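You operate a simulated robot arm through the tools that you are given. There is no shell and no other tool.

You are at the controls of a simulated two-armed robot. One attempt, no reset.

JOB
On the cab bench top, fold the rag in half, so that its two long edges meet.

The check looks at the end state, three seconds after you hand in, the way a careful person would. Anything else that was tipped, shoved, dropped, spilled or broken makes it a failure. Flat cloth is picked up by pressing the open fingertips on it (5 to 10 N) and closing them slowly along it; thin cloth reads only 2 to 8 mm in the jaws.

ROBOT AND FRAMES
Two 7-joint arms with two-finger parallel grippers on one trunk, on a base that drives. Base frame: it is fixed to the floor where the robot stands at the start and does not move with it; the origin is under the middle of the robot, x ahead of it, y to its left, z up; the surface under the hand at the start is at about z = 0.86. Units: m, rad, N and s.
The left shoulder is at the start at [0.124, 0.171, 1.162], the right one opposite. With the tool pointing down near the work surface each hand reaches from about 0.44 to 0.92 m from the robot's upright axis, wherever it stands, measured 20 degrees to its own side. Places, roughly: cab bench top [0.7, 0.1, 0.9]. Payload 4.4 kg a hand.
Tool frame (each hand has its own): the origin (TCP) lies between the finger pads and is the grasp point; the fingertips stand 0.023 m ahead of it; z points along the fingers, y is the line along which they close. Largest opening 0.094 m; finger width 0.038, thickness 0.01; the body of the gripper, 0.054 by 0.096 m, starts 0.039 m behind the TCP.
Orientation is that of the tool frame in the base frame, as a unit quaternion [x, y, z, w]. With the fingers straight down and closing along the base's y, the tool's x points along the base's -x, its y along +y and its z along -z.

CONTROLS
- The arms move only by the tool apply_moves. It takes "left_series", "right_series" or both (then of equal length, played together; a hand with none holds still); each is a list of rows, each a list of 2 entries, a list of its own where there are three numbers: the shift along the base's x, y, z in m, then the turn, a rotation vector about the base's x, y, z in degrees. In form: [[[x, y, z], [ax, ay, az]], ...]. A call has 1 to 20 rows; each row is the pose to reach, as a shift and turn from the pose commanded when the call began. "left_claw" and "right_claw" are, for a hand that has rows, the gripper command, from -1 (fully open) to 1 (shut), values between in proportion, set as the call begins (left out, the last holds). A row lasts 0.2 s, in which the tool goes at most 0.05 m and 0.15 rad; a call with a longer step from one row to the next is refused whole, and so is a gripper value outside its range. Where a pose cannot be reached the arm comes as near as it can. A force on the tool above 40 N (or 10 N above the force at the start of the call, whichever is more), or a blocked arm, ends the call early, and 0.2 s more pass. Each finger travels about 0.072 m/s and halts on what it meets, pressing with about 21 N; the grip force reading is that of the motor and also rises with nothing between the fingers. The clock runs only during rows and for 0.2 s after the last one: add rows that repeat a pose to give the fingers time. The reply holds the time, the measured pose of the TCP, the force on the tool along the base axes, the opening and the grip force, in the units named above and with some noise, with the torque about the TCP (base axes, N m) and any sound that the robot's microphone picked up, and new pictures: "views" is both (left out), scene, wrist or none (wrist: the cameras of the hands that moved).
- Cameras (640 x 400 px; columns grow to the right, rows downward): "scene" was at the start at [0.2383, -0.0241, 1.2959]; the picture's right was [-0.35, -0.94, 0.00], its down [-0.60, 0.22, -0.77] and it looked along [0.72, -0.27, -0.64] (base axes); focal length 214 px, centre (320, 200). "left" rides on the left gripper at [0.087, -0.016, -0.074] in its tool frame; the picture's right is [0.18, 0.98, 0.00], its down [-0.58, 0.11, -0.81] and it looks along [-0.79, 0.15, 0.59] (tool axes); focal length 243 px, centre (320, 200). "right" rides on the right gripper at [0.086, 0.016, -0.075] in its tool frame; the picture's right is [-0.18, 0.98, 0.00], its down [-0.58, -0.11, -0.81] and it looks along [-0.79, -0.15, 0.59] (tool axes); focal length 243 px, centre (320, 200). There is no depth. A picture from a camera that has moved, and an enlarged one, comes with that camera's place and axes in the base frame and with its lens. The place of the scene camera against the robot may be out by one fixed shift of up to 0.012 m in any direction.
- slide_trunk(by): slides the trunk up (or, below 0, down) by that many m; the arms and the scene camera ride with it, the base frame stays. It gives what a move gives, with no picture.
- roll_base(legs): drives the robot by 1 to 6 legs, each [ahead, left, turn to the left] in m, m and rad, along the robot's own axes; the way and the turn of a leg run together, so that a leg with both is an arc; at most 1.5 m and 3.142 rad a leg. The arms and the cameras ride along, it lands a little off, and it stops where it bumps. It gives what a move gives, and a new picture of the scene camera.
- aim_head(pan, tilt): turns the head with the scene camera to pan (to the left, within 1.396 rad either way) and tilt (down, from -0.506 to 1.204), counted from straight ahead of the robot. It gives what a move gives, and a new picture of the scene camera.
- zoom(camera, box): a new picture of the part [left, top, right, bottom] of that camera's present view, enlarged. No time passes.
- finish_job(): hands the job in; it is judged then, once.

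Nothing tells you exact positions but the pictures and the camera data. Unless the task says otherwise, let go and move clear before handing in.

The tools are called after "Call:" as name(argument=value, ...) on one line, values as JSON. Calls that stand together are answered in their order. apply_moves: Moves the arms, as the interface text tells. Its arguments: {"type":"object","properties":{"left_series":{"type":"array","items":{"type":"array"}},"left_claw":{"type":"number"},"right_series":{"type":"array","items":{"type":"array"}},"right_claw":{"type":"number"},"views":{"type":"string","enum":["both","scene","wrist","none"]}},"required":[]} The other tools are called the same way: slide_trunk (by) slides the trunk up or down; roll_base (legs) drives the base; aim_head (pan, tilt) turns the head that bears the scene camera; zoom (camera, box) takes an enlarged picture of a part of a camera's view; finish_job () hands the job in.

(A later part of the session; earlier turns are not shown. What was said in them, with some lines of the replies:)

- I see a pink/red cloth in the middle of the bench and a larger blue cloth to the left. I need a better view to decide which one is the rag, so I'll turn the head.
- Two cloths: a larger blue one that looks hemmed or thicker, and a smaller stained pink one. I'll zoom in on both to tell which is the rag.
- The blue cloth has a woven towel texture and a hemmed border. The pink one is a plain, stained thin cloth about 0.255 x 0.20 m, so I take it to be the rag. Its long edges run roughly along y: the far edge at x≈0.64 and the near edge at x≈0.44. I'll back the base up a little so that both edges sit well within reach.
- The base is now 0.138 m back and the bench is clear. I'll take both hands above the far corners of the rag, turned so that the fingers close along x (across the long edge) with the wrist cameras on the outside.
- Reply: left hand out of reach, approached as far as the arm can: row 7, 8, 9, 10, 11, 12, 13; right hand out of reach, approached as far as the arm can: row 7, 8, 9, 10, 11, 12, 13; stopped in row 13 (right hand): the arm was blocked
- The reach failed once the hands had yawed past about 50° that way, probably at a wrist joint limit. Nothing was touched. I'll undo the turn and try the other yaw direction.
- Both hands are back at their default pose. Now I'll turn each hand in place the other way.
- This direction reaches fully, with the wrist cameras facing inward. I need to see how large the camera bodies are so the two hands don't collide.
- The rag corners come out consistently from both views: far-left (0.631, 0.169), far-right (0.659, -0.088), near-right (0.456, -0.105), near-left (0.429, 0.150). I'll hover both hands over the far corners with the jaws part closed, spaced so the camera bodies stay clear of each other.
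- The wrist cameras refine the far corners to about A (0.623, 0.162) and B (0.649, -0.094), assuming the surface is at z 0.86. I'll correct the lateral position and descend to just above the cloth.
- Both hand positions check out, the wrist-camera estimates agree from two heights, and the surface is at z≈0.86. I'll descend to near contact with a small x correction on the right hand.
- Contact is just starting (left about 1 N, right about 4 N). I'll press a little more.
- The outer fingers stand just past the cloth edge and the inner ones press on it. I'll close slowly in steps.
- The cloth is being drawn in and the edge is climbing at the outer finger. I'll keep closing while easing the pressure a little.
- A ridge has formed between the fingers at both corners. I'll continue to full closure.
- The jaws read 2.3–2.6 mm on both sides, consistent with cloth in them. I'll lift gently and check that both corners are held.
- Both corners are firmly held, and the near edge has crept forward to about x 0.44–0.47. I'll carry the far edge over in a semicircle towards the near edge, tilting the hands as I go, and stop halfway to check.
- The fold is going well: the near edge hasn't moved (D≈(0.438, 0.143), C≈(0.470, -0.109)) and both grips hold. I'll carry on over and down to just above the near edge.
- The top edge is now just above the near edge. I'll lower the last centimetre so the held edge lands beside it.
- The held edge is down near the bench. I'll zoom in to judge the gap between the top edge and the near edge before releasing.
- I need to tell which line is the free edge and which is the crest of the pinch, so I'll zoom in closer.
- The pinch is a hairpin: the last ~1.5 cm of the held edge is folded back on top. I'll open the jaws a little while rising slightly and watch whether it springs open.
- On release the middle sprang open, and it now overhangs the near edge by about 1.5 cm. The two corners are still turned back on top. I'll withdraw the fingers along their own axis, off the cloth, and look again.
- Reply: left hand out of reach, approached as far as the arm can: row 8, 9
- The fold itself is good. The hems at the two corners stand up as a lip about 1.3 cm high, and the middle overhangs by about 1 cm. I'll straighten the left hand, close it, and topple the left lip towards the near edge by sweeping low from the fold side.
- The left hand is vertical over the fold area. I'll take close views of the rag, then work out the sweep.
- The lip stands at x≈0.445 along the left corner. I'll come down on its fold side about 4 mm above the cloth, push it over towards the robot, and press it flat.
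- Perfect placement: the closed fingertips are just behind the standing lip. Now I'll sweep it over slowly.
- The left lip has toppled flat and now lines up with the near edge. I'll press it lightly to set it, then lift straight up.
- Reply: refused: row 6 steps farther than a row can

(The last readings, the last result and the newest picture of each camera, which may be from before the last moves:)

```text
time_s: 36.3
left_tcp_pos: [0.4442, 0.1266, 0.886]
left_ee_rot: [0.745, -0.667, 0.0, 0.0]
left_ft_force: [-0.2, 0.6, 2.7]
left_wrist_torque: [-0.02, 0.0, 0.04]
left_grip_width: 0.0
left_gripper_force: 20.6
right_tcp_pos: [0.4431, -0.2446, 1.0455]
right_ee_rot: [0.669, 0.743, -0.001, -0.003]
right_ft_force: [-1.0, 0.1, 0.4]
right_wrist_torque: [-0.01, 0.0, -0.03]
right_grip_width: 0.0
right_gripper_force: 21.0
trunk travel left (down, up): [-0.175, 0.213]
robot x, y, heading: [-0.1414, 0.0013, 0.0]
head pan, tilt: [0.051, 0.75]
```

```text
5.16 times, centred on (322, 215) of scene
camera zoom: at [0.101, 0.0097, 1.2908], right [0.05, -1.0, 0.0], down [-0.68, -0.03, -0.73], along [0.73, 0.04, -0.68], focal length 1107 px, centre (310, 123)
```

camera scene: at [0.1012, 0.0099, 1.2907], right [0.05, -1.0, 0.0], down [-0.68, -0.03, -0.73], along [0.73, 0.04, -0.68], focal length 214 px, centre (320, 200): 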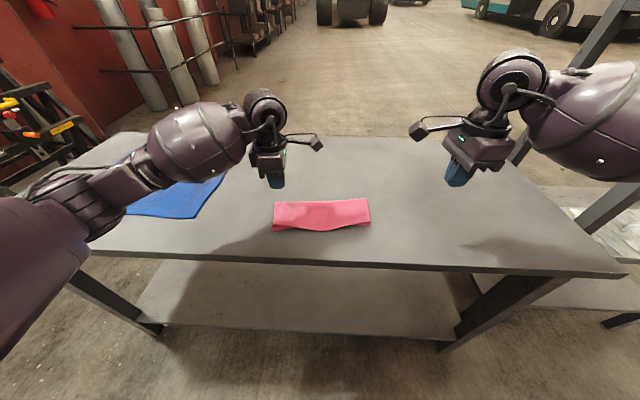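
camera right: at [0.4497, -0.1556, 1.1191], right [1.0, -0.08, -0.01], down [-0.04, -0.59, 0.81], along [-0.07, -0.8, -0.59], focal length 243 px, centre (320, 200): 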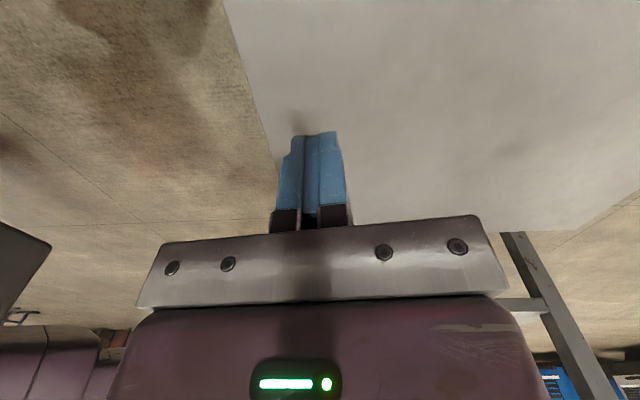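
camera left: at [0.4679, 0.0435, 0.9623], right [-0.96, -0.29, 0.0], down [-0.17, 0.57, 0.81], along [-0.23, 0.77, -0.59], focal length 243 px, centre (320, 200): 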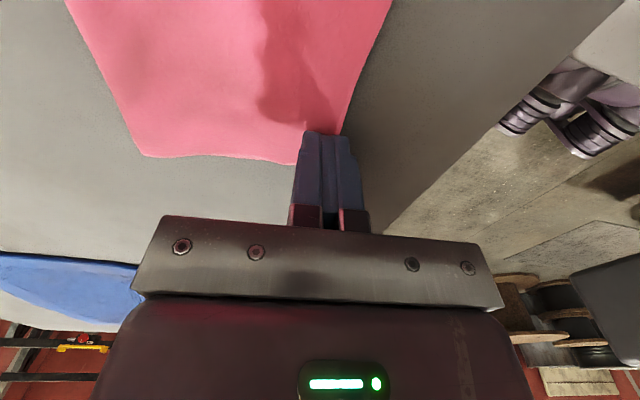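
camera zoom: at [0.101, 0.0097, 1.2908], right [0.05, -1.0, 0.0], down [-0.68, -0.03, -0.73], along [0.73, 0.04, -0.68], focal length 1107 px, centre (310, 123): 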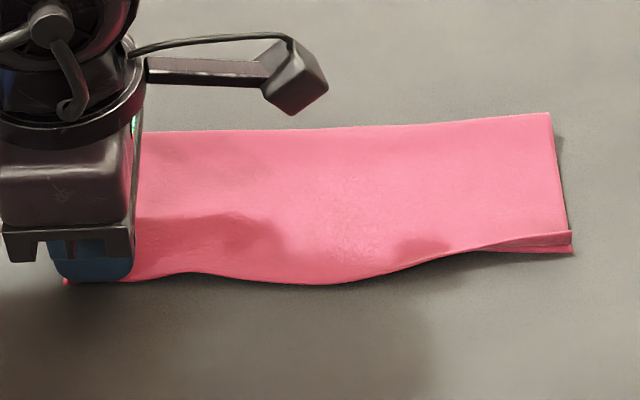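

Now I'll lift the left hand away in smaller steps, then bring the right hand behind the right lip.

Call:
apply_moves(left_series=[[[0, 0, 0.004], [0, 0, 0]], [[0, 0, 0.012], [0, 0, 0]], [[0, 0, 0.03], [0, 0, 0]], [[0, 0.01, 0.06], [0, 0, 0]], [[0, 0.035, 0.09], [0, 0, 0]], [[0, 0.07, 0.12], [0, 0, 0]], [[0, 0.11, 0.14], [0, 0, 0]]], views="scene")

Call:
apply_moves(right_series=[[[0.013, 0.035, -0.01], [0, 0, 0]], [[0.027, 0.07, -0.02], [0, 0, 0]], [[0.04, 0.11, -0.035], [0, 0, 0]], [[0.05, 0.14, -0.06], [0, 0, 0]], [[0.0535, 0.152, -0.09], [0, 0, 0]], [[0.0535, 0.152, -0.12], [0, 0, 0]], [[0.0535, 0.152, -0.14], [0, 0, 0]], [[0.0535, 0.152, -0.153], [0, 0, 0]], [[0.0535, 0.152, -0.153], [0, 0, 0]]], views="wrist")

Call:
zoom(camera="scene", box=[260, 180, 384, 250])

```text
time_s: 37.9
left_tcp_pos: [0.4412, 0.2386, 1.0272]
left_ee_rot: [0.744, -0.668, 0.0, 0.001]
left_ft_force: [0.2, -0.1, -0.2]
left_wrist_torque: [0.0, -0.01, -0.01]
left_grip_width: 0.0001
left_gripper_force: 20.8
right_tcp_pos: [0.4426, -0.2436, 1.0444]
right_ee_rot: [0.669, 0.743, 0.0, -0.002]
right_ft_force: [0.2, 0.0, 0.5]
right_wrist_torque: [0.01, -0.01, 0.0]
right_grip_width: 0.0
right_gripper_force: 21.2
trunk travel left (down, up): [-0.175, 0.213]
robot x, y, heading: [-0.1387, 0.0006, 0.002]
head pan, tilt: [0.051, 0.75]
camera scene: at [0.1006, 0.0103, 1.2909], right [0.05, -1.0, 0.0], down [-0.68, -0.03, -0.73], along [0.73, 0.04, -0.68], focal length 214 px, centre (320, 200)
```

scene: 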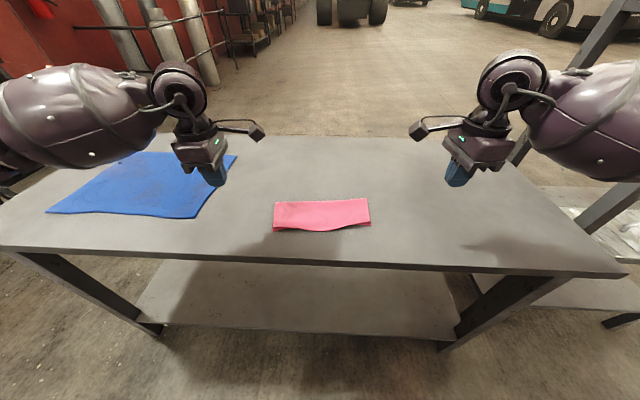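

```text
time_s: 39.9
left_tcp_pos: [0.4414, 0.2373, 1.0269]
left_ee_rot: [0.745, -0.667, 0.0, 0.002]
left_ft_force: [0.6, 1.1, 0.0]
left_wrist_torque: [0.02, 0.04, 0.0]
left_grip_width: 0.0002
left_gripper_force: 20.7
right_tcp_pos: [0.4976, -0.0913, 0.8929]
right_ee_rot: [0.669, 0.743, -0.002, -0.002]
right_ft_force: [-0.7, 0.2, 0.0]
right_wrist_torque: [-0.01, 0.0, 0.0]
right_grip_width: 0.0001
right_gripper_force: 21.2
trunk travel left (down, up): [-0.175, 0.213]
robot x, y, heading: [-0.1371, 0.0011, 0.003]
head pan, tilt: [0.051, 0.75]
camera right: at [0.5029, -0.0027, 0.9668], right [1.0, -0.08, -0.01], down [-0.04, -0.59, 0.81], along [-0.07, -0.8, -0.59], focal length 243 px, centre (320, 200)
```

right: 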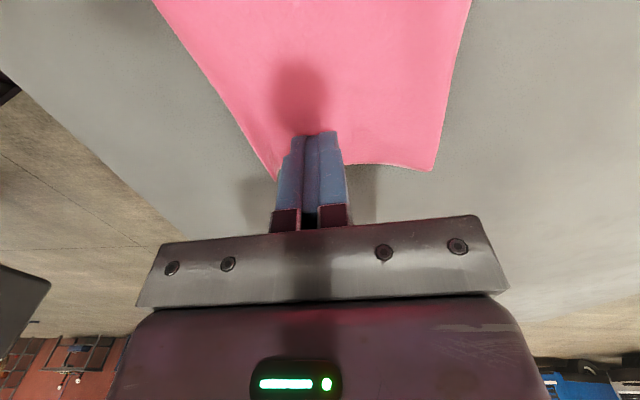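

```text
5.16 times, centred on (322, 215) of scene
camera zoom: at [0.1011, 0.0097, 1.2908], right [0.05, -1.0, 0.0], down [-0.68, -0.03, -0.73], along [0.73, 0.04, -0.68], focal length 1107 px, centre (310, 123)
```

zoom: 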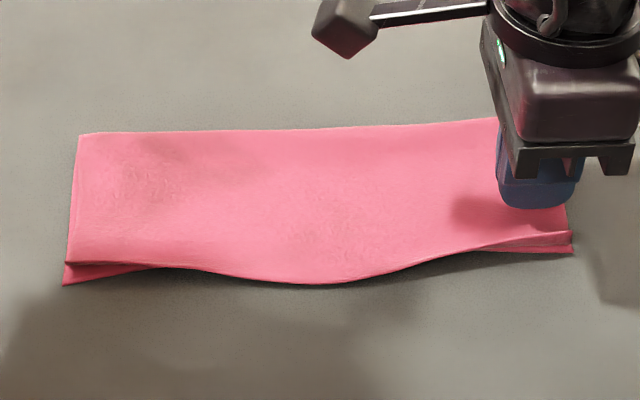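

The left edge looks mostly down but springy; I'll inspect it afterwards. Now I'll sweep the right lip over and press it for a bit longer.

Call:
apply_moves(right_series=[[[-0.006, -0.0006, -0.0015], [0, 0, 0]], [[-0.012, -0.0012, -0.0015], [0, 0, 0]], [[-0.018, -0.0018, -0.0015], [0, 0, 0]], [[-0.024, -0.0024, -0.0015], [0, 0, 0]], [[-0.03, -0.003, -0.0015], [0, 0, 0]], [[-0.034, -0.0034, -0.0025], [0, 0, 0]], [[-0.034, -0.0034, -0.0045], [0, 0, 0]], [[-0.034, -0.0034, -0.0065], [0, 0, 0]], [[-0.034, -0.0034, -0.0075], [0, 0, 0]], [[-0.034, -0.0034, -0.0075], [0, 0, 0]]], views="wrist")

Call:
zoom(camera="scene", box=[260, 180, 384, 250])

Call:
zoom(camera="scene", box=[268, 215, 318, 240])

```text
time_s: 42.1
left_tcp_pos: [0.4408, 0.2372, 1.027]
left_ee_rot: [0.745, -0.668, 0.0, 0.0]
left_ft_force: [0.3, 0.7, 0.8]
left_wrist_torque: [0.03, -0.01, -0.03]
left_grip_width: 0.0
left_gripper_force: 20.8
right_tcp_pos: [0.4617, -0.0963, 0.8859]
right_ee_rot: [0.669, 0.743, 0.001, -0.002]
right_ft_force: [0.8, -1.3, 11.6]
right_wrist_torque: [-0.03, -0.06, -0.02]
right_grip_width: 0.0
right_gripper_force: 21.3
trunk travel left (down, up): [-0.175, 0.213]
robot x, y, heading: [-0.1415, 0.0019, -0.007]
head pan, tilt: [0.051, 0.75]
camera right: at [0.4681, -0.0067, 0.9597], right [1.0, -0.08, 0.0], down [-0.05, -0.59, 0.8], along [-0.07, -0.8, -0.59], focal length 243 px, centre (320, 200)
```

right: 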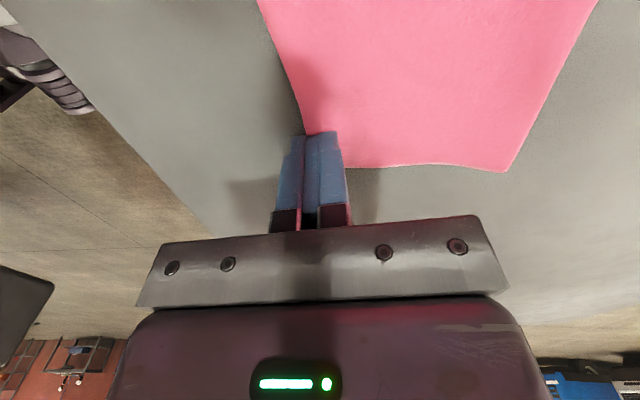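

```text
5.16 times, centred on (322, 215) of scene
camera zoom: at [0.1003, 0.0096, 1.2911], right [0.05, -1.0, 0.0], down [-0.68, -0.03, -0.73], along [0.73, 0.04, -0.68], focal length 1107 px, centre (310, 123)
```

zoom: 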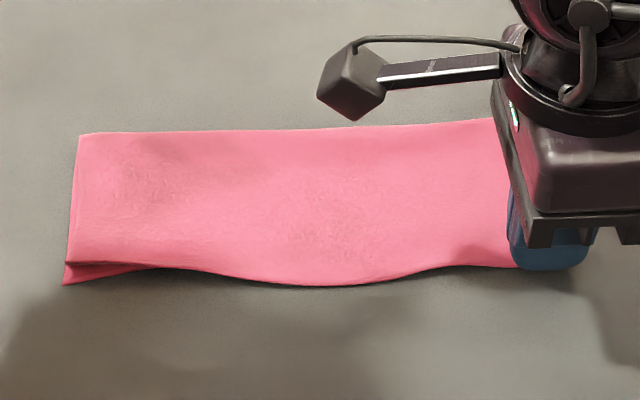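

```text
12.80 times, centred on (293, 228) of scene
camera zoom: at [0.1003, 0.0096, 1.2911], right [0.05, -1.0, 0.0], down [-0.68, -0.03, -0.73], along [0.73, 0.04, -0.68], focal length 2745 px, centre (666, -152)
```

zoom: 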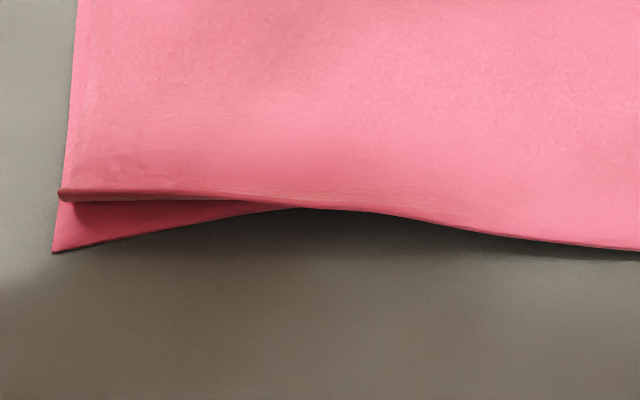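

The right lip is pressed flat at about 11 N and its edge lines up well. The left one still stands at an angle. I'll lift the right hand straight up and see how it behaves.

Call:
apply_moves(right_series=[[[0, 0, 0], [0, 0, 0]], [[0, 0, 0], [0, 0, 0]], [[0, 0, 0.004], [0, 0, 0]], [[0, 0, 0.012], [0, 0, 0]], [[0, 0, 0.03], [0, 0, 0]], [[0, -0.01, 0.06], [0, 0, 0]], [[0, -0.035, 0.09], [0, 0, 0]], [[0, -0.07, 0.12], [0, 0, 0]], [[0, -0.11, 0.14], [0, 0, 0]]], views="scene")

Call:
zoom(camera="scene", box=[260, 190, 384, 250])

Call:
zoom(camera="scene", box=[330, 205, 380, 235])

```text
time_s: 44.1
left_tcp_pos: [0.442, 0.235, 1.0266]
left_ee_rot: [0.745, -0.668, 0.0, 0.001]
left_ft_force: [-0.3, 0.3, -0.2]
left_wrist_torque: [0.01, -0.04, -0.02]
left_grip_width: 0.0
left_gripper_force: 20.8
right_tcp_pos: [0.4612, -0.207, 1.0246]
right_ee_rot: [0.669, 0.744, 0.0, -0.003]
right_ft_force: [0.3, -0.9, 0.5]
right_wrist_torque: [-0.02, 0.02, -0.04]
right_grip_width: 0.0
right_gripper_force: 21.4
trunk travel left (down, up): [-0.175, 0.213]
robot x, y, heading: [-0.1408, 0.0027, -0.005]
head pan, tilt: [0.051, 0.75]
camera scene: at [0.1006, 0.0089, 1.2909], right [0.05, -1.0, 0.0], down [-0.68, -0.03, -0.73], along [0.73, 0.04, -0.68], focal length 214 px, centre (320, 200)
```

scene: 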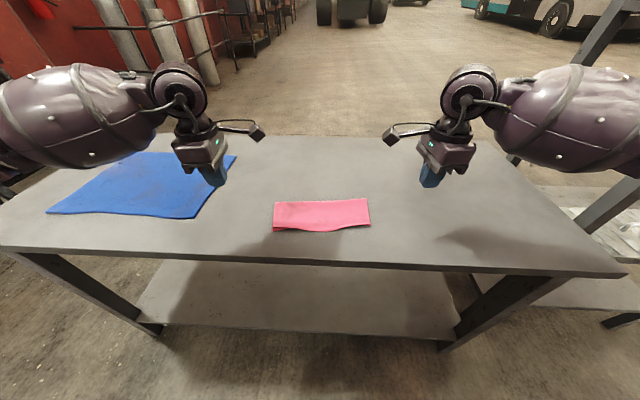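

```text
5.16 times, centred on (322, 220) of scene
camera zoom: at [0.1006, 0.0089, 1.2909], right [0.05, -1.0, 0.0], down [-0.68, -0.03, -0.73], along [0.73, 0.04, -0.68], focal length 1107 px, centre (310, 97)
```

zoom: 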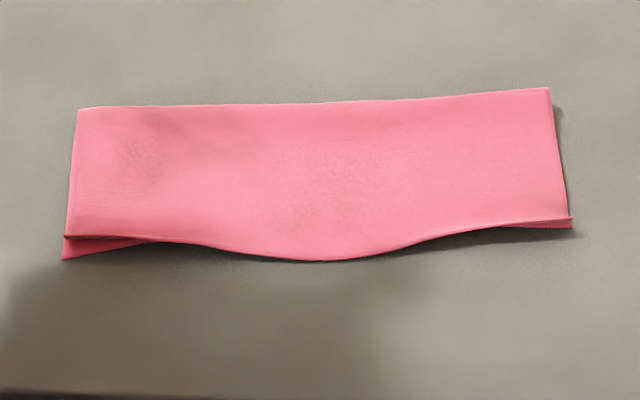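

```text
12.80 times, centred on (355, 220) of scene
camera zoom: at [0.1006, 0.0089, 1.2909], right [0.05, -1.0, 0.0], down [-0.68, -0.03, -0.73], along [0.73, 0.04, -0.68], focal length 2745 px, centre (-128, -56)
```

zoom: 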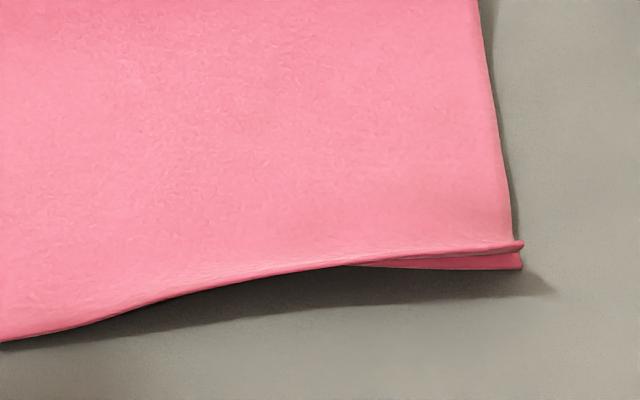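

Both lips have come down from upright to about 45°, so the crease yields with each pressing. I'll repeat on the left with firmer, longer pressure, then on the right.

Call:
apply_moves(left_series=[[[0.007, -0.035, -0.01], [0, 0, 0]], [[0.014, -0.07, -0.03], [0, 0, 0]], [[0.024, -0.1, -0.055], [0, 0, 0]], [[0.0265, -0.112, -0.09], [0, 0, 0]], [[0.0265, -0.112, -0.12], [0, 0, 0]], [[0.0265, -0.112, -0.136], [0, 0, 0]], [[0.021, -0.1125, -0.136], [0, 0, 0]], [[0.015, -0.113, -0.136], [0, 0, 0]], [[0.009, -0.1135, -0.1365], [0, 0, 0]], [[0.003, -0.114, -0.137], [0, 0, 0]], [[0.0, -0.1145, -0.138], [0, 0, 0]], [[0.0, -0.1145, -0.14], [0, 0, 0]], [[0.0, -0.1145, -0.1415], [0, 0, 0]], [[0.0, -0.1145, -0.1425], [0, 0, 0]], [[0.0, -0.1145, -0.1425], [0, 0, 0]]], views="wrist")

Call:
zoom(camera="scene", box=[260, 190, 384, 250])

```text
time_s: 47.3
left_tcp_pos: [0.4423, 0.1225, 0.8855]
left_ee_rot: [0.744, -0.668, 0.001, -0.001]
left_ft_force: [1.5, 1.9, 15.7]
left_wrist_torque: [0.07, -0.08, -0.04]
left_grip_width: 0.0
left_gripper_force: 21.1
right_tcp_pos: [0.4618, -0.2054, 1.0249]
right_ee_rot: [0.669, 0.743, 0.0, -0.002]
right_ft_force: [-0.2, 1.1, 0.1]
right_wrist_torque: [0.0, 0.0, 0.02]
right_grip_width: 0.0
right_gripper_force: 20.9
trunk travel left (down, up): [-0.175, 0.213]
robot x, y, heading: [-0.1416, 0.0001, 0.0]
head pan, tilt: [0.051, 0.75]
camera left: at [0.4684, 0.0395, 0.9592], right [-0.96, -0.29, 0.0], down [-0.17, 0.57, 0.81], along [-0.23, 0.77, -0.59], focal length 243 px, centre (320, 200)
```

left: 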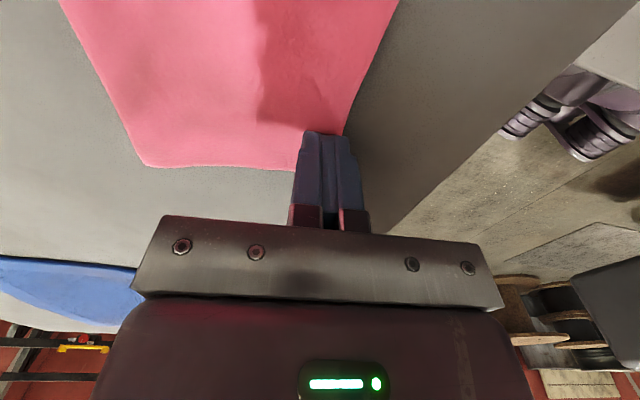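

```text
5.16 times, centred on (322, 220) of scene
camera zoom: at [0.1, 0.0097, 1.2912], right [0.05, -1.0, 0.0], down [-0.68, -0.03, -0.73], along [0.73, 0.04, -0.68], focal length 1107 px, centre (310, 97)
```

zoom: 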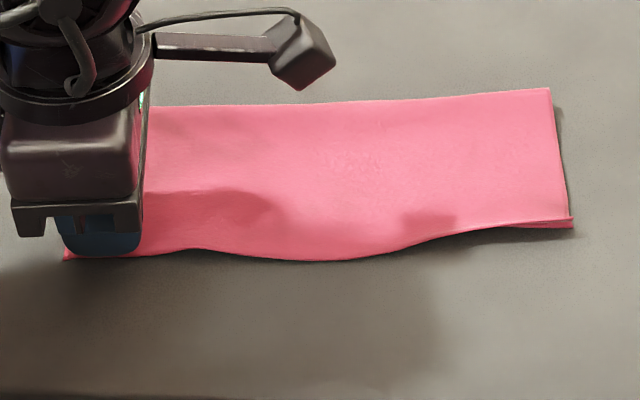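

It is pressed at about 15 N. I'll hold it a couple of seconds, then lift straight off and inspect.

Call:
apply_moves(left_series=[[[0, 0, 0.0003], [0, 0, 0]], [[0, 0, 0.0003], [0, 0, 0]], [[0, 0, 0.0003], [0, 0, 0]], [[0, 0, 0.0003], [0, 0, 0]], [[0, 0, 0.0003], [0, 0, 0]], [[0, 0, 0.0003], [0, 0, 0]], [[0, 0, 0.0003], [0, 0, 0]], [[0, 0, 0.0003], [0, 0, 0]], [[0, 0, 0.004], [0, 0, 0]], [[0, 0, 0.012], [0, 0, 0]], [[0, 0, 0.03], [0, 0, 0]], [[0, 0.01, 0.06], [0, 0, 0]], [[0, 0.035, 0.09], [0, 0, 0]], [[0, 0.07, 0.12], [0, 0, 0]], [[0, 0.11, 0.14], [0, 0, 0]]], views="none")

Call:
zoom(camera="scene", box=[260, 190, 384, 250])

Call:
zoom(camera="scene", box=[268, 215, 318, 240])

```text
time_s: 50.5
left_tcp_pos: [0.443, 0.2325, 1.0245]
left_ee_rot: [0.744, -0.668, 0.0, 0.001]
left_ft_force: [-0.6, 0.8, 0.1]
left_wrist_torque: [0.0, -0.02, -0.03]
left_grip_width: 0.0001
left_gripper_force: 21.1
right_tcp_pos: [0.4615, -0.2054, 1.0237]
right_ee_rot: [0.669, 0.743, 0.001, -0.003]
right_ft_force: [0.5, 0.1, 0.2]
right_wrist_torque: [0.0, 0.02, 0.01]
right_grip_width: 0.0001
right_gripper_force: 20.3
trunk travel left (down, up): [-0.175, 0.213]
robot x, y, heading: [-0.1378, 0.0015, -0.002]
head pan, tilt: [0.051, 0.75]
```

```text
5.16 times, centred on (322, 220) of scene
camera zoom: at [0.1006, 0.0103, 1.2909], right [0.05, -1.0, 0.0], down [-0.68, -0.03, -0.73], along [0.73, 0.04, -0.68], focal length 1107 px, centre (310, 97)
```

zoom: 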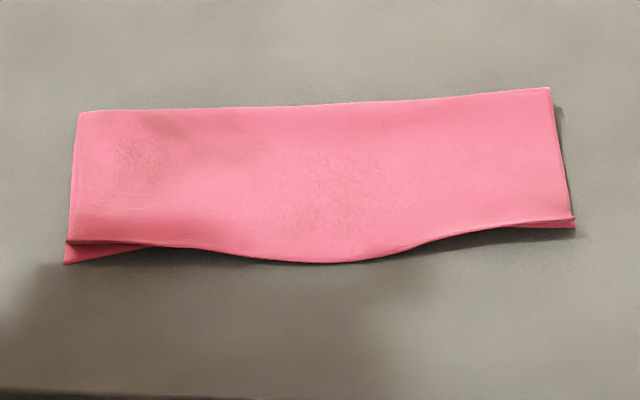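

```text
12.80 times, centred on (293, 228) of scene
camera zoom: at [0.1006, 0.0103, 1.2909], right [0.05, -1.0, 0.0], down [-0.68, -0.03, -0.73], along [0.73, 0.04, -0.68], focal length 2745 px, centre (666, -152)
```

zoom: 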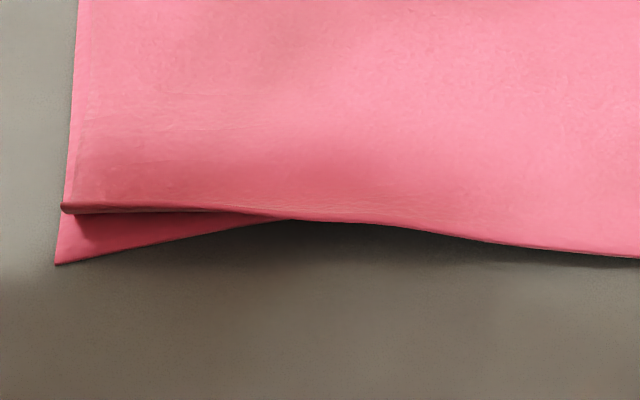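

Slight improvement, but the rounded tips press only a narrow patch. I'll stamp along the whole left hem at three spots, straight down at the lip.

Call:
apply_moves(left_series=[[[-0.001, -0.03, -0.03], [0, 0, 0]], [[-0.002, -0.06, -0.065], [0, 0, 0]], [[-0.003, -0.0935, -0.1], [0, 0, 0]], [[-0.003, -0.0935, -0.127], [0, 0, 0]], [[-0.003, -0.0935, -0.135], [0, 0, 0]], [[-0.003, -0.0935, -0.14], [0, 0, 0]], [[-0.003, -0.0935, -0.14], [0, 0, 0]], [[-0.003, -0.0935, -0.128], [0, 0, 0]], [[-0.0015, -0.1115, -0.128], [0, 0, 0]], [[-0.0015, -0.1115, -0.136], [0, 0, 0]], [[-0.0015, -0.1115, -0.14], [0, 0, 0]], [[-0.0015, -0.1115, -0.14], [0, 0, 0]], [[-0.0015, -0.1115, -0.128], [0, 0, 0]], [[0.0005, -0.1315, -0.128], [0, 0, 0]], [[0.0005, -0.1315, -0.136], [0, 0, 0]], [[0.0005, -0.1315, -0.14], [0, 0, 0]], [[0.0005, -0.1315, -0.14], [0, 0, 0]], [[0.0005, -0.1315, -0.128], [0, 0, 0]], [[0.0005, -0.1315, -0.1], [0, 0, 0]], [[0.0, -0.1, -0.07], [0, 0, 0]]], views="wrist")

Call:
zoom(camera="scene", box=[260, 190, 384, 250])

Call:
zoom(camera="left", box=[240, 0, 440, 130])

```text
time_s: 54.7
left_tcp_pos: [0.4425, 0.133, 0.9542]
left_ee_rot: [0.744, -0.668, -0.001, 0.0]
left_ft_force: [0.4, -0.1, 0.9]
left_wrist_torque: [-0.02, 0.01, 0.02]
left_grip_width: 0.0001
left_gripper_force: 21.5
right_tcp_pos: [0.4621, -0.2052, 1.025]
right_ee_rot: [0.669, 0.743, -0.001, -0.002]
right_ft_force: [0.6, 0.3, 0.1]
right_wrist_torque: [0.0, -0.02, 0.0]
right_grip_width: 0.0001
right_gripper_force: 20.9
trunk travel left (down, up): [-0.175, 0.213]
robot x, y, heading: [-0.1425, 0.0028, -0.003]
head pan, tilt: [0.051, 0.75]
camera left: at [0.4681, 0.0492, 1.0278], right [-0.96, -0.29, 0.0], down [-0.17, 0.57, 0.81], along [-0.23, 0.77, -0.59], focal length 243 px, centre (320, 200)
```

left: 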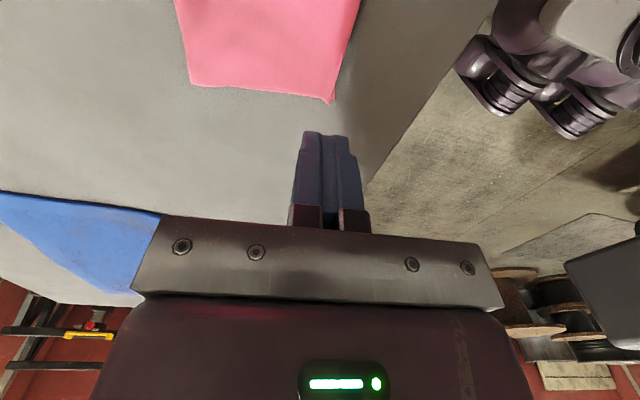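

```text
5.16 times, centred on (322, 220) of scene
camera zoom: at [0.1003, 0.0106, 1.291], right [0.05, -1.0, 0.0], down [-0.68, -0.04, -0.73], along [0.73, 0.04, -0.68], focal length 1107 px, centre (310, 97)
```

zoom: 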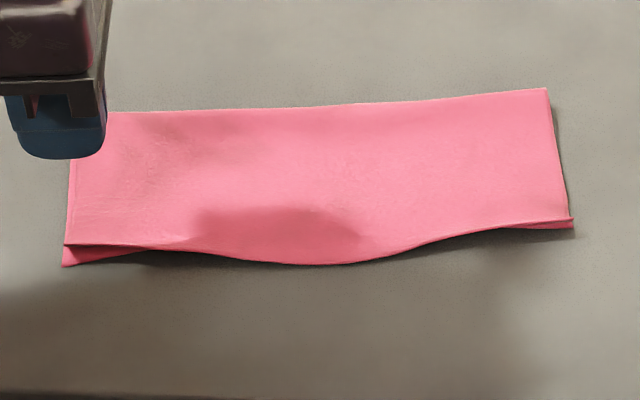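

```text
3.08 times, centred on (340, 65) of left
camera zoom: at [0.4681, 0.0492, 1.0278], right [-0.96, -0.29, 0.0], down [-0.17, 0.57, 0.81], along [-0.23, 0.77, -0.59], focal length 746 px, centre (258, 615)
```

zoom: 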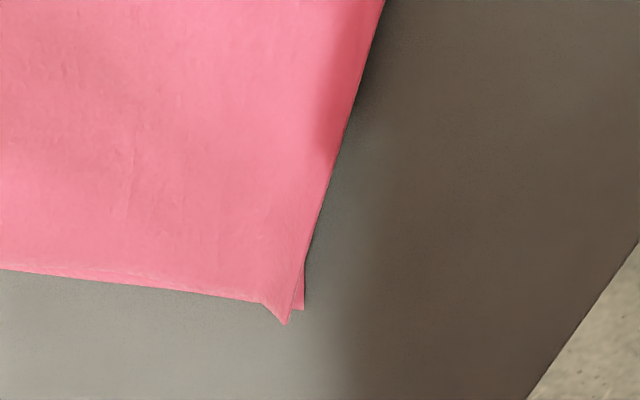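

The left corner is now nearly flat: the tip is about 5 mm up, with its edge within 5 mm of the near edge. I'll move the left hand away and stamp along the right hem the same way.

Call:
apply_moves(left_series=[[[0, 0.03, 0.03], [0, 0, 0]], [[0, 0.06, 0.06], [0, 0, 0]], [[0, 0.1, 0.07], [0, 0, 0]]], views="none")

Call:
apply_moves(right_series=[[[0, 0.03, -0.03], [0, 0, 0]], [[0, 0.065, -0.06], [0, 0, 0]], [[0, 0.101, -0.09], [0, 0, 0]], [[0, 0.101, -0.122], [0, 0, 0]], [[0, 0.101, -0.134], [0, 0, 0]], [[0, 0.101, -0.1395], [0, 0, 0]], [[0, 0.101, -0.1395], [0, 0, 0]], [[0, 0.101, -0.128], [0, 0, 0]], [[-0.002, 0.121, -0.128], [0, 0, 0]], [[-0.002, 0.121, -0.136], [0, 0, 0]], [[-0.002, 0.121, -0.1395], [0, 0, 0]], [[-0.002, 0.121, -0.1395], [0, 0, 0]], [[-0.002, 0.121, -0.128], [0, 0, 0]], [[-0.004, 0.141, -0.128], [0, 0, 0]], [[-0.004, 0.141, -0.136], [0, 0, 0]], [[-0.004, 0.141, -0.1395], [0, 0, 0]], [[-0.004, 0.141, -0.1395], [0, 0, 0]], [[-0.004, 0.141, -0.128], [0, 0, 0]], [[-0.004, 0.141, -0.1], [0, 0, 0]], [[0, 0.11, -0.07], [0, 0, 0]]], views="wrist")

Call:
zoom(camera="scene", box=[260, 190, 384, 250])

Call:
zoom(camera="right", box=[200, 0, 400, 130])

```text
time_s: 55.5
left_tcp_pos: [0.4428, 0.233, 1.0244]
left_ee_rot: [0.744, -0.669, 0.0, 0.001]
left_ft_force: [0.6, 0.0, -0.1]
left_wrist_torque: [-0.03, 0.03, 0.01]
left_grip_width: 0.0
left_gripper_force: 21.1
right_tcp_pos: [0.4624, -0.205, 1.0255]
right_ee_rot: [0.669, 0.743, -0.001, -0.002]
right_ft_force: [-1.1, -0.7, 0.6]
right_wrist_torque: [-0.06, 0.01, 0.0]
right_grip_width: 0.0
right_gripper_force: 21.2
trunk travel left (down, up): [-0.175, 0.213]
robot x, y, heading: [-0.1396, -0.0023, -0.001]
head pan, tilt: [0.051, 0.75]
```

```text
time_s: 59.7
left_tcp_pos: [0.4434, 0.2317, 1.0243]
left_ee_rot: [0.743, -0.669, -0.001, 0.0]
left_ft_force: [-0.7, 0.2, 0.0]
left_wrist_torque: [0.0, -0.02, 0.0]
left_grip_width: 0.0
left_gripper_force: 21.2
right_tcp_pos: [0.4622, -0.0966, 0.9531]
right_ee_rot: [0.669, 0.743, -0.001, -0.003]
right_ft_force: [-0.1, -0.3, 0.3]
right_wrist_torque: [0.05, -0.02, 0.0]
right_grip_width: 0.0
right_gripper_force: 21.0
trunk travel left (down, up): [-0.175, 0.213]
robot x, y, heading: [-0.1402, 0.0007, -0.0]
head pan, tilt: [0.051, 0.75]
camera right: at [0.4685, -0.0083, 1.0274], right [1.0, -0.08, 0.0], down [-0.04, -0.59, 0.8], along [-0.07, -0.8, -0.59], focal length 243 px, centre (320, 200)
```

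right: 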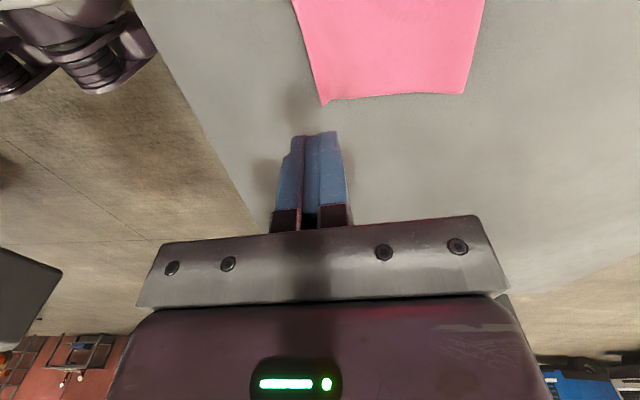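

```text
5.16 times, centred on (322, 220) of scene
camera zoom: at [0.1005, 0.0088, 1.291], right [0.05, -1.0, 0.0], down [-0.68, -0.03, -0.73], along [0.73, 0.04, -0.68], focal length 1107 px, centre (310, 97)
```

zoom: 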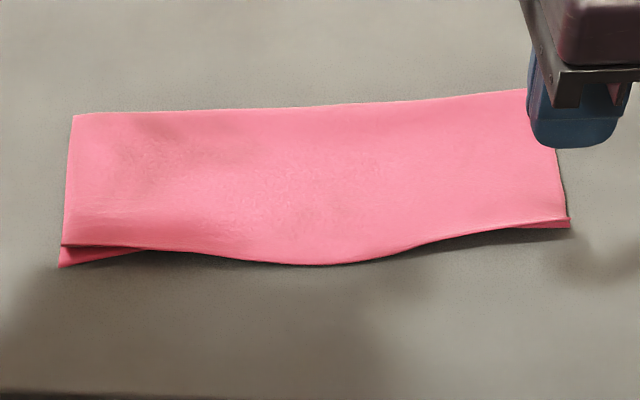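

```text
3.08 times, centred on (300, 65) of right
camera zoom: at [0.4685, -0.0083, 1.0274], right [1.0, -0.08, 0.0], down [-0.04, -0.59, 0.8], along [-0.07, -0.8, -0.59], focal length 746 px, centre (382, 615)
```

zoom: 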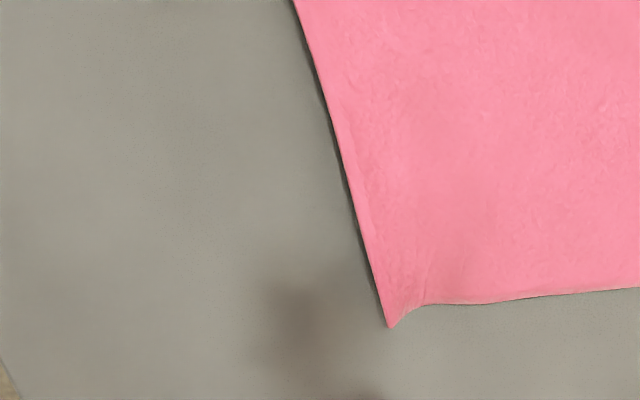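

Both corners are now down, with edges within about 5 mm of the near edge. Only the middle of the top edge overhangs, by roughly 1.5 cm. I'll try to ease the middle of the top layer back by pressing lightly on it and dragging away from the robot.

Call:
apply_moves(right_series=[[[0, 0.04, 0], [0, 0, 0]], [[0, 0.08, 0], [0, 0, 0]], [[0, 0.1116, -0.01], [0, 0, 0]], [[0, 0.1116, -0.04], [0, 0, 0]], [[0, 0.1116, -0.06], [0, 0, 0]], [[0, 0.1116, -0.066], [0, 0, 0]], [[0, 0.1116, -0.0688], [0, 0, 0]], [[0, 0.1116, -0.0688], [0, 0, 0]]], views="none")

Call:
zoom(camera="scene", box=[260, 190, 384, 250])

```text
time_s: 61.5
left_tcp_pos: [0.4434, 0.2319, 1.0242]
left_ee_rot: [0.744, -0.668, 0.0, 0.0]
left_ft_force: [1.0, -1.0, -1.0]
left_wrist_torque: [0.0, 0.0, 0.0]
left_grip_width: 0.0
left_gripper_force: 21.4
right_tcp_pos: [0.4615, 0.0158, 0.8853]
right_ee_rot: [0.67, 0.743, 0.0, -0.002]
right_ft_force: [0.0, -0.5, 4.5]
right_wrist_torque: [-0.01, 0.0, 0.02]
right_grip_width: 0.0
right_gripper_force: 21.1
trunk travel left (down, up): [-0.175, 0.213]
robot x, y, heading: [-0.1398, -0.0043, 0.001]
head pan, tilt: [0.051, 0.75]
```

```text
5.16 times, centred on (322, 220) of scene
camera zoom: at [0.1009, 0.0097, 1.2909], right [0.05, -1.0, 0.0], down [-0.68, -0.03, -0.73], along [0.73, 0.04, -0.68], focal length 1107 px, centre (310, 97)
```

zoom: 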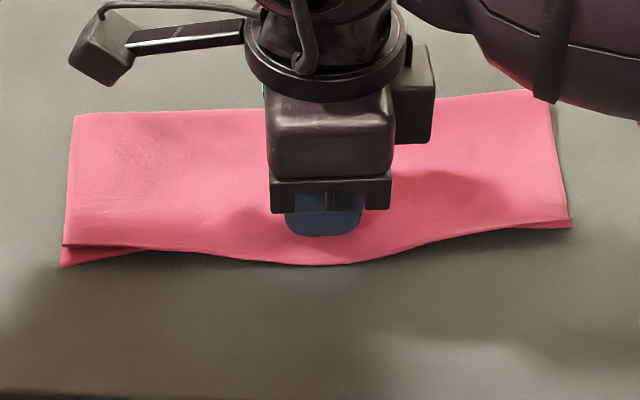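

I'm in light contact (4.5 N) at the middle, just inside the edge. I'll drag 12 mm away from the robot and look before lifting.

Call:
apply_moves(right_series=[[[0.003, 0.0003, 0], [0, 0, 0]], [[0.006, 0.0006, 0], [0, 0, 0]], [[0.009, 0.0009, 0], [0, 0, 0]], [[0.012, 0.0012, 0], [0, 0, 0]], [[0.012, 0.0012, 0], [0, 0, 0]]], views="none")

Call:
zoom(camera="scene", box=[260, 190, 384, 250])

```text
time_s: 62.7
left_tcp_pos: [0.4437, 0.2311, 1.0235]
left_ee_rot: [0.744, -0.668, -0.001, 0.0]
left_ft_force: [0.7, 0.0, -0.3]
left_wrist_torque: [-0.04, 0.03, -0.01]
left_grip_width: 0.0
left_gripper_force: 21.3
right_tcp_pos: [0.4736, 0.0176, 0.8859]
right_ee_rot: [0.669, 0.743, -0.001, -0.002]
right_ft_force: [-1.0, 0.3, 5.2]
right_wrist_torque: [0.0, 0.01, -0.04]
right_grip_width: 0.0
right_gripper_force: 20.8
trunk travel left (down, up): [-0.175, 0.213]
robot x, y, heading: [-0.1429, 0.0011, -0.005]
head pan, tilt: [0.051, 0.75]
```

```text
5.16 times, centred on (322, 220) of scene
camera zoom: at [0.1007, 0.0096, 1.2908], right [0.05, -1.0, 0.0], down [-0.68, -0.03, -0.73], along [0.73, 0.04, -0.68], focal length 1107 px, centre (310, 97)
```

zoom: 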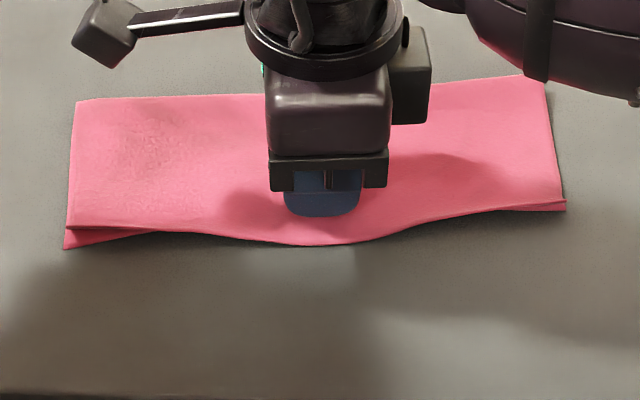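

The whole rag slid as one piece, since the layers grip each other more than the bench. Dragging won't change the relative overhang, so I'll stop that. I'll lift the right hand clear and give the left hem one more set of stamps.

Call:
apply_moves(right_series=[[[0, 0, 0.004], [0, 0, 0]], [[0, 0, 0.015], [0, 0, 0]], [[0, 0, 0.04], [0, 0, 0]], [[0, -0.02, 0.07], [0, 0, 0]], [[0, -0.06, 0.09], [0, 0, 0]], [[0, -0.1, 0.11], [0, 0, 0]], [[0, -0.14, 0.13], [0, 0, 0]], [[0, -0.18, 0.14], [0, 0, 0]], [[0, -0.22, 0.14], [0, 0, 0]]], views="none")

Call:
apply_moves(left_series=[[[0.002, -0.03, -0.03], [0, 0, 0]], [[0.004, -0.06, -0.065], [0, 0, 0]], [[0.006, -0.096, -0.095], [0, 0, 0]], [[0.006, -0.096, -0.127], [0, 0, 0]], [[0.006, -0.096, -0.135], [0, 0, 0]], [[0.006, -0.096, -0.14], [0, 0, 0]], [[0.006, -0.096, -0.14], [0, 0, 0]], [[0.006, -0.096, -0.128], [0, 0, 0]], [[0.008, -0.116, -0.128], [0, 0, 0]], [[0.008, -0.116, -0.136], [0, 0, 0]], [[0.008, -0.116, -0.14], [0, 0, 0]], [[0.008, -0.116, -0.14], [0, 0, 0]], [[0.008, -0.116, -0.128], [0, 0, 0]], [[0.01, -0.136, -0.128], [0, 0, 0]], [[0.01, -0.136, -0.136], [0, 0, 0]], [[0.01, -0.136, -0.14], [0, 0, 0]], [[0.01, -0.136, -0.14], [0, 0, 0]], [[0.01, -0.136, -0.128], [0, 0, 0]], [[0.01, -0.136, -0.1], [0, 0, 0]], [[0.01, -0.1, -0.07], [0, 0, 0]]], views="wrist")

Call:
zoom(camera="scene", box=[260, 185, 384, 245])

Call:
zoom(camera="left", box=[240, 0, 440, 130])

```text
time_s: 64.7
left_tcp_pos: [0.4433, 0.231, 1.0247]
left_ee_rot: [0.744, -0.668, 0.0, 0.002]
left_ft_force: [-1.0, -0.1, 0.2]
left_wrist_torque: [0.03, 0.0, -0.02]
left_grip_width: 0.0
left_gripper_force: 21.1
right_tcp_pos: [0.4745, -0.202, 1.0264]
right_ee_rot: [0.67, 0.743, -0.001, -0.002]
right_ft_force: [0.2, -0.8, 0.4]
right_wrist_torque: [0.01, 0.01, 0.0]
right_grip_width: 0.0
right_gripper_force: 20.8
trunk travel left (down, up): [-0.175, 0.213]
robot x, y, heading: [-0.1389, 0.0008, -0.002]
head pan, tilt: [0.051, 0.75]
```

```text
time_s: 68.9
left_tcp_pos: [0.4535, 0.1311, 0.9541]
left_ee_rot: [0.743, -0.669, -0.001, 0.001]
left_ft_force: [-0.5, 0.1, -0.8]
left_wrist_torque: [0.03, 0.02, -0.03]
left_grip_width: 0.0
left_gripper_force: 20.7
right_tcp_pos: [0.4743, -0.2001, 1.0264]
right_ee_rot: [0.669, 0.743, -0.001, -0.002]
right_ft_force: [0.0, 0.3, -0.3]
right_wrist_torque: [0.0, -0.02, 0.02]
right_grip_width: 0.0
right_gripper_force: 20.6
trunk travel left (down, up): [-0.175, 0.213]
robot x, y, heading: [-0.1371, 0.0015, 0.002]
head pan, tilt: [0.051, 0.75]
camera left: at [0.4799, 0.0475, 1.0276], right [-0.96, -0.29, 0.0], down [-0.17, 0.57, 0.81], along [-0.23, 0.77, -0.59], focal length 243 px, centre (320, 200)
```

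left: 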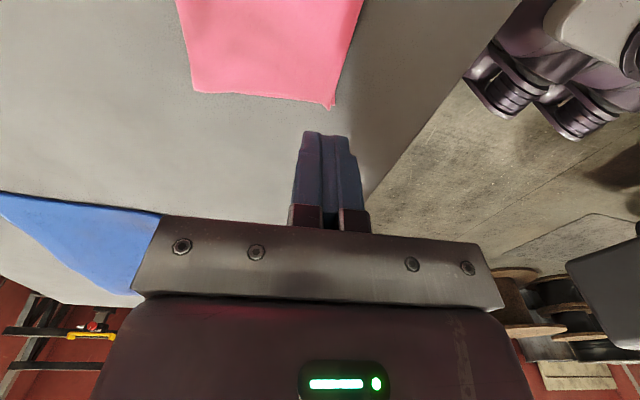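

```text
5.16 times, centred on (322, 215) of scene
camera zoom: at [0.1003, 0.0107, 1.291], right [0.05, -1.0, 0.0], down [-0.68, -0.04, -0.73], along [0.73, 0.04, -0.68], focal length 1107 px, centre (310, 123)
```

zoom: 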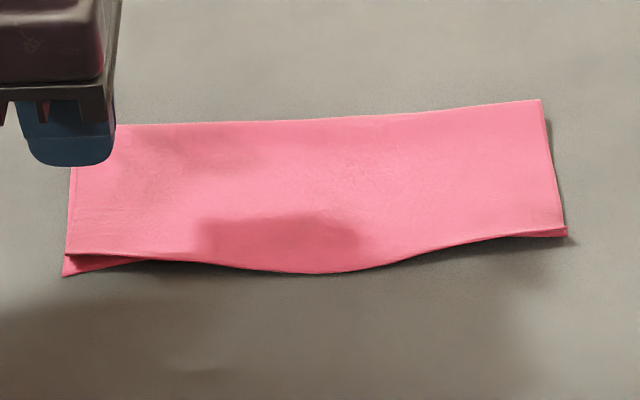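

```text
3.08 times, centred on (340, 65) of left
camera zoom: at [0.4799, 0.0475, 1.0276], right [-0.96, -0.29, 0.0], down [-0.17, 0.57, 0.81], along [-0.23, 0.77, -0.59], focal length 746 px, centre (258, 615)
```

zoom: 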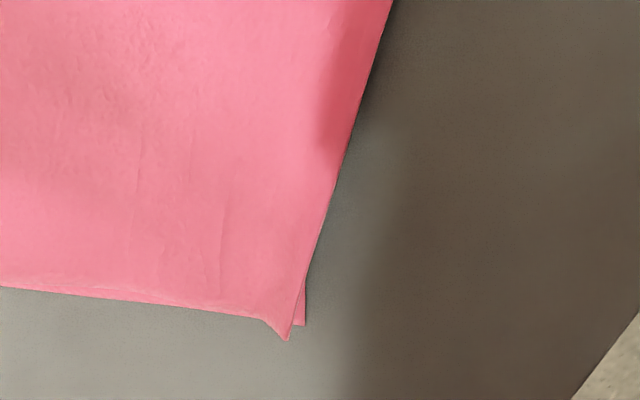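

The rag is folded in half: the corners meet within a few millimetres, and the middle of the top edge overhangs by about a centimetre. I'll move the left hand clear and take a final look.

Call:
apply_moves(left_series=[[[0, 0.02, 0.04], [0, 0, 0]], [[0, 0.05, 0.07], [0, 0, 0]], [[0, 0.09, 0.09], [0, 0, 0]], [[0, 0.11, 0.1], [0, 0, 0]], [[0, 0.11, 0.1], [0, 0, 0]]], views="scene")

Call:
zoom(camera="scene", box=[260, 185, 384, 245])

```text
time_s: 70.1
left_tcp_pos: [0.4527, 0.2407, 1.0546]
left_ee_rot: [0.744, -0.668, 0.0, 0.0]
left_ft_force: [0.9, -1.3, -0.3]
left_wrist_torque: [-0.02, 0.01, 0.0]
left_grip_width: 0.0
left_gripper_force: 20.7
right_tcp_pos: [0.4759, -0.2008, 1.0247]
right_ee_rot: [0.669, 0.743, -0.001, -0.003]
right_ft_force: [0.1, 0.2, -0.8]
right_wrist_torque: [0.02, 0.0, 0.01]
right_grip_width: 0.0001
right_gripper_force: 21.4
trunk travel left (down, up): [-0.175, 0.213]
robot x, y, heading: [-0.1415, 0.001, -0.002]
head pan, tilt: [0.051, 0.75]
camera scene: at [0.1014, 0.0096, 1.2906], right [0.05, -1.0, 0.0], down [-0.68, -0.03, -0.73], along [0.73, 0.04, -0.68], focal length 214 px, centre (320, 200)
```

scene: 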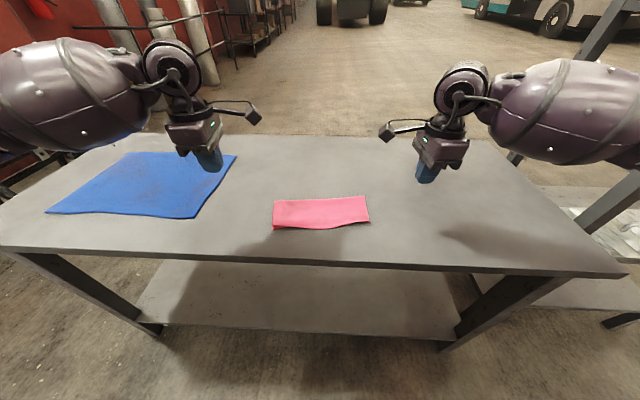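

```text
5.16 times, centred on (322, 215) of scene
camera zoom: at [0.1014, 0.0096, 1.2906], right [0.05, -1.0, 0.0], down [-0.68, -0.03, -0.73], along [0.73, 0.04, -0.68], focal length 1107 px, centre (310, 123)
```

zoom: 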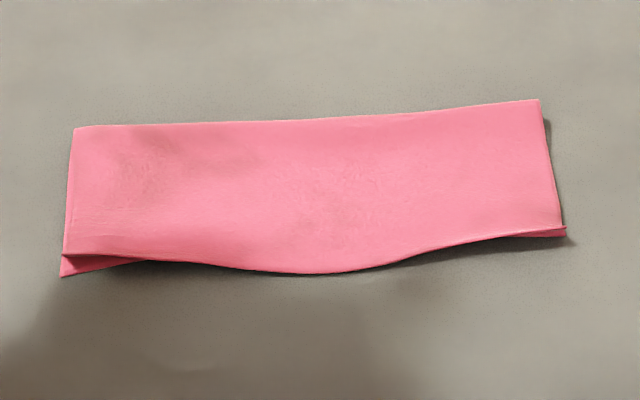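

The rag lies folded in half with its long edges together, the blue cloth is untouched, and both hands are clear. I'm handing in.

Call:
finish_job()

```text
The job is handed in.
```

I folded the pink rag in half on the bench top, so its far long edge now lies on its near long edge. I took the pink cloth to be the rag, because the larger blue one has a towel weave and a hemmed border.

- **Corners:** the two pairs of corners meet within about 5 mm. The pinched hems sprang back slightly after pressing, so the corner tips still stand about 5 mm proud.
- **Middle:** the top edge overhangs the lower one by roughly 1.5 cm. I tried to ease it back, but both layers slid together, so the rag also moved about 1 cm away from the robot.
- **Surroundings:** the blue cloth was not touched, and both hands had let go and were clear before I handed in.
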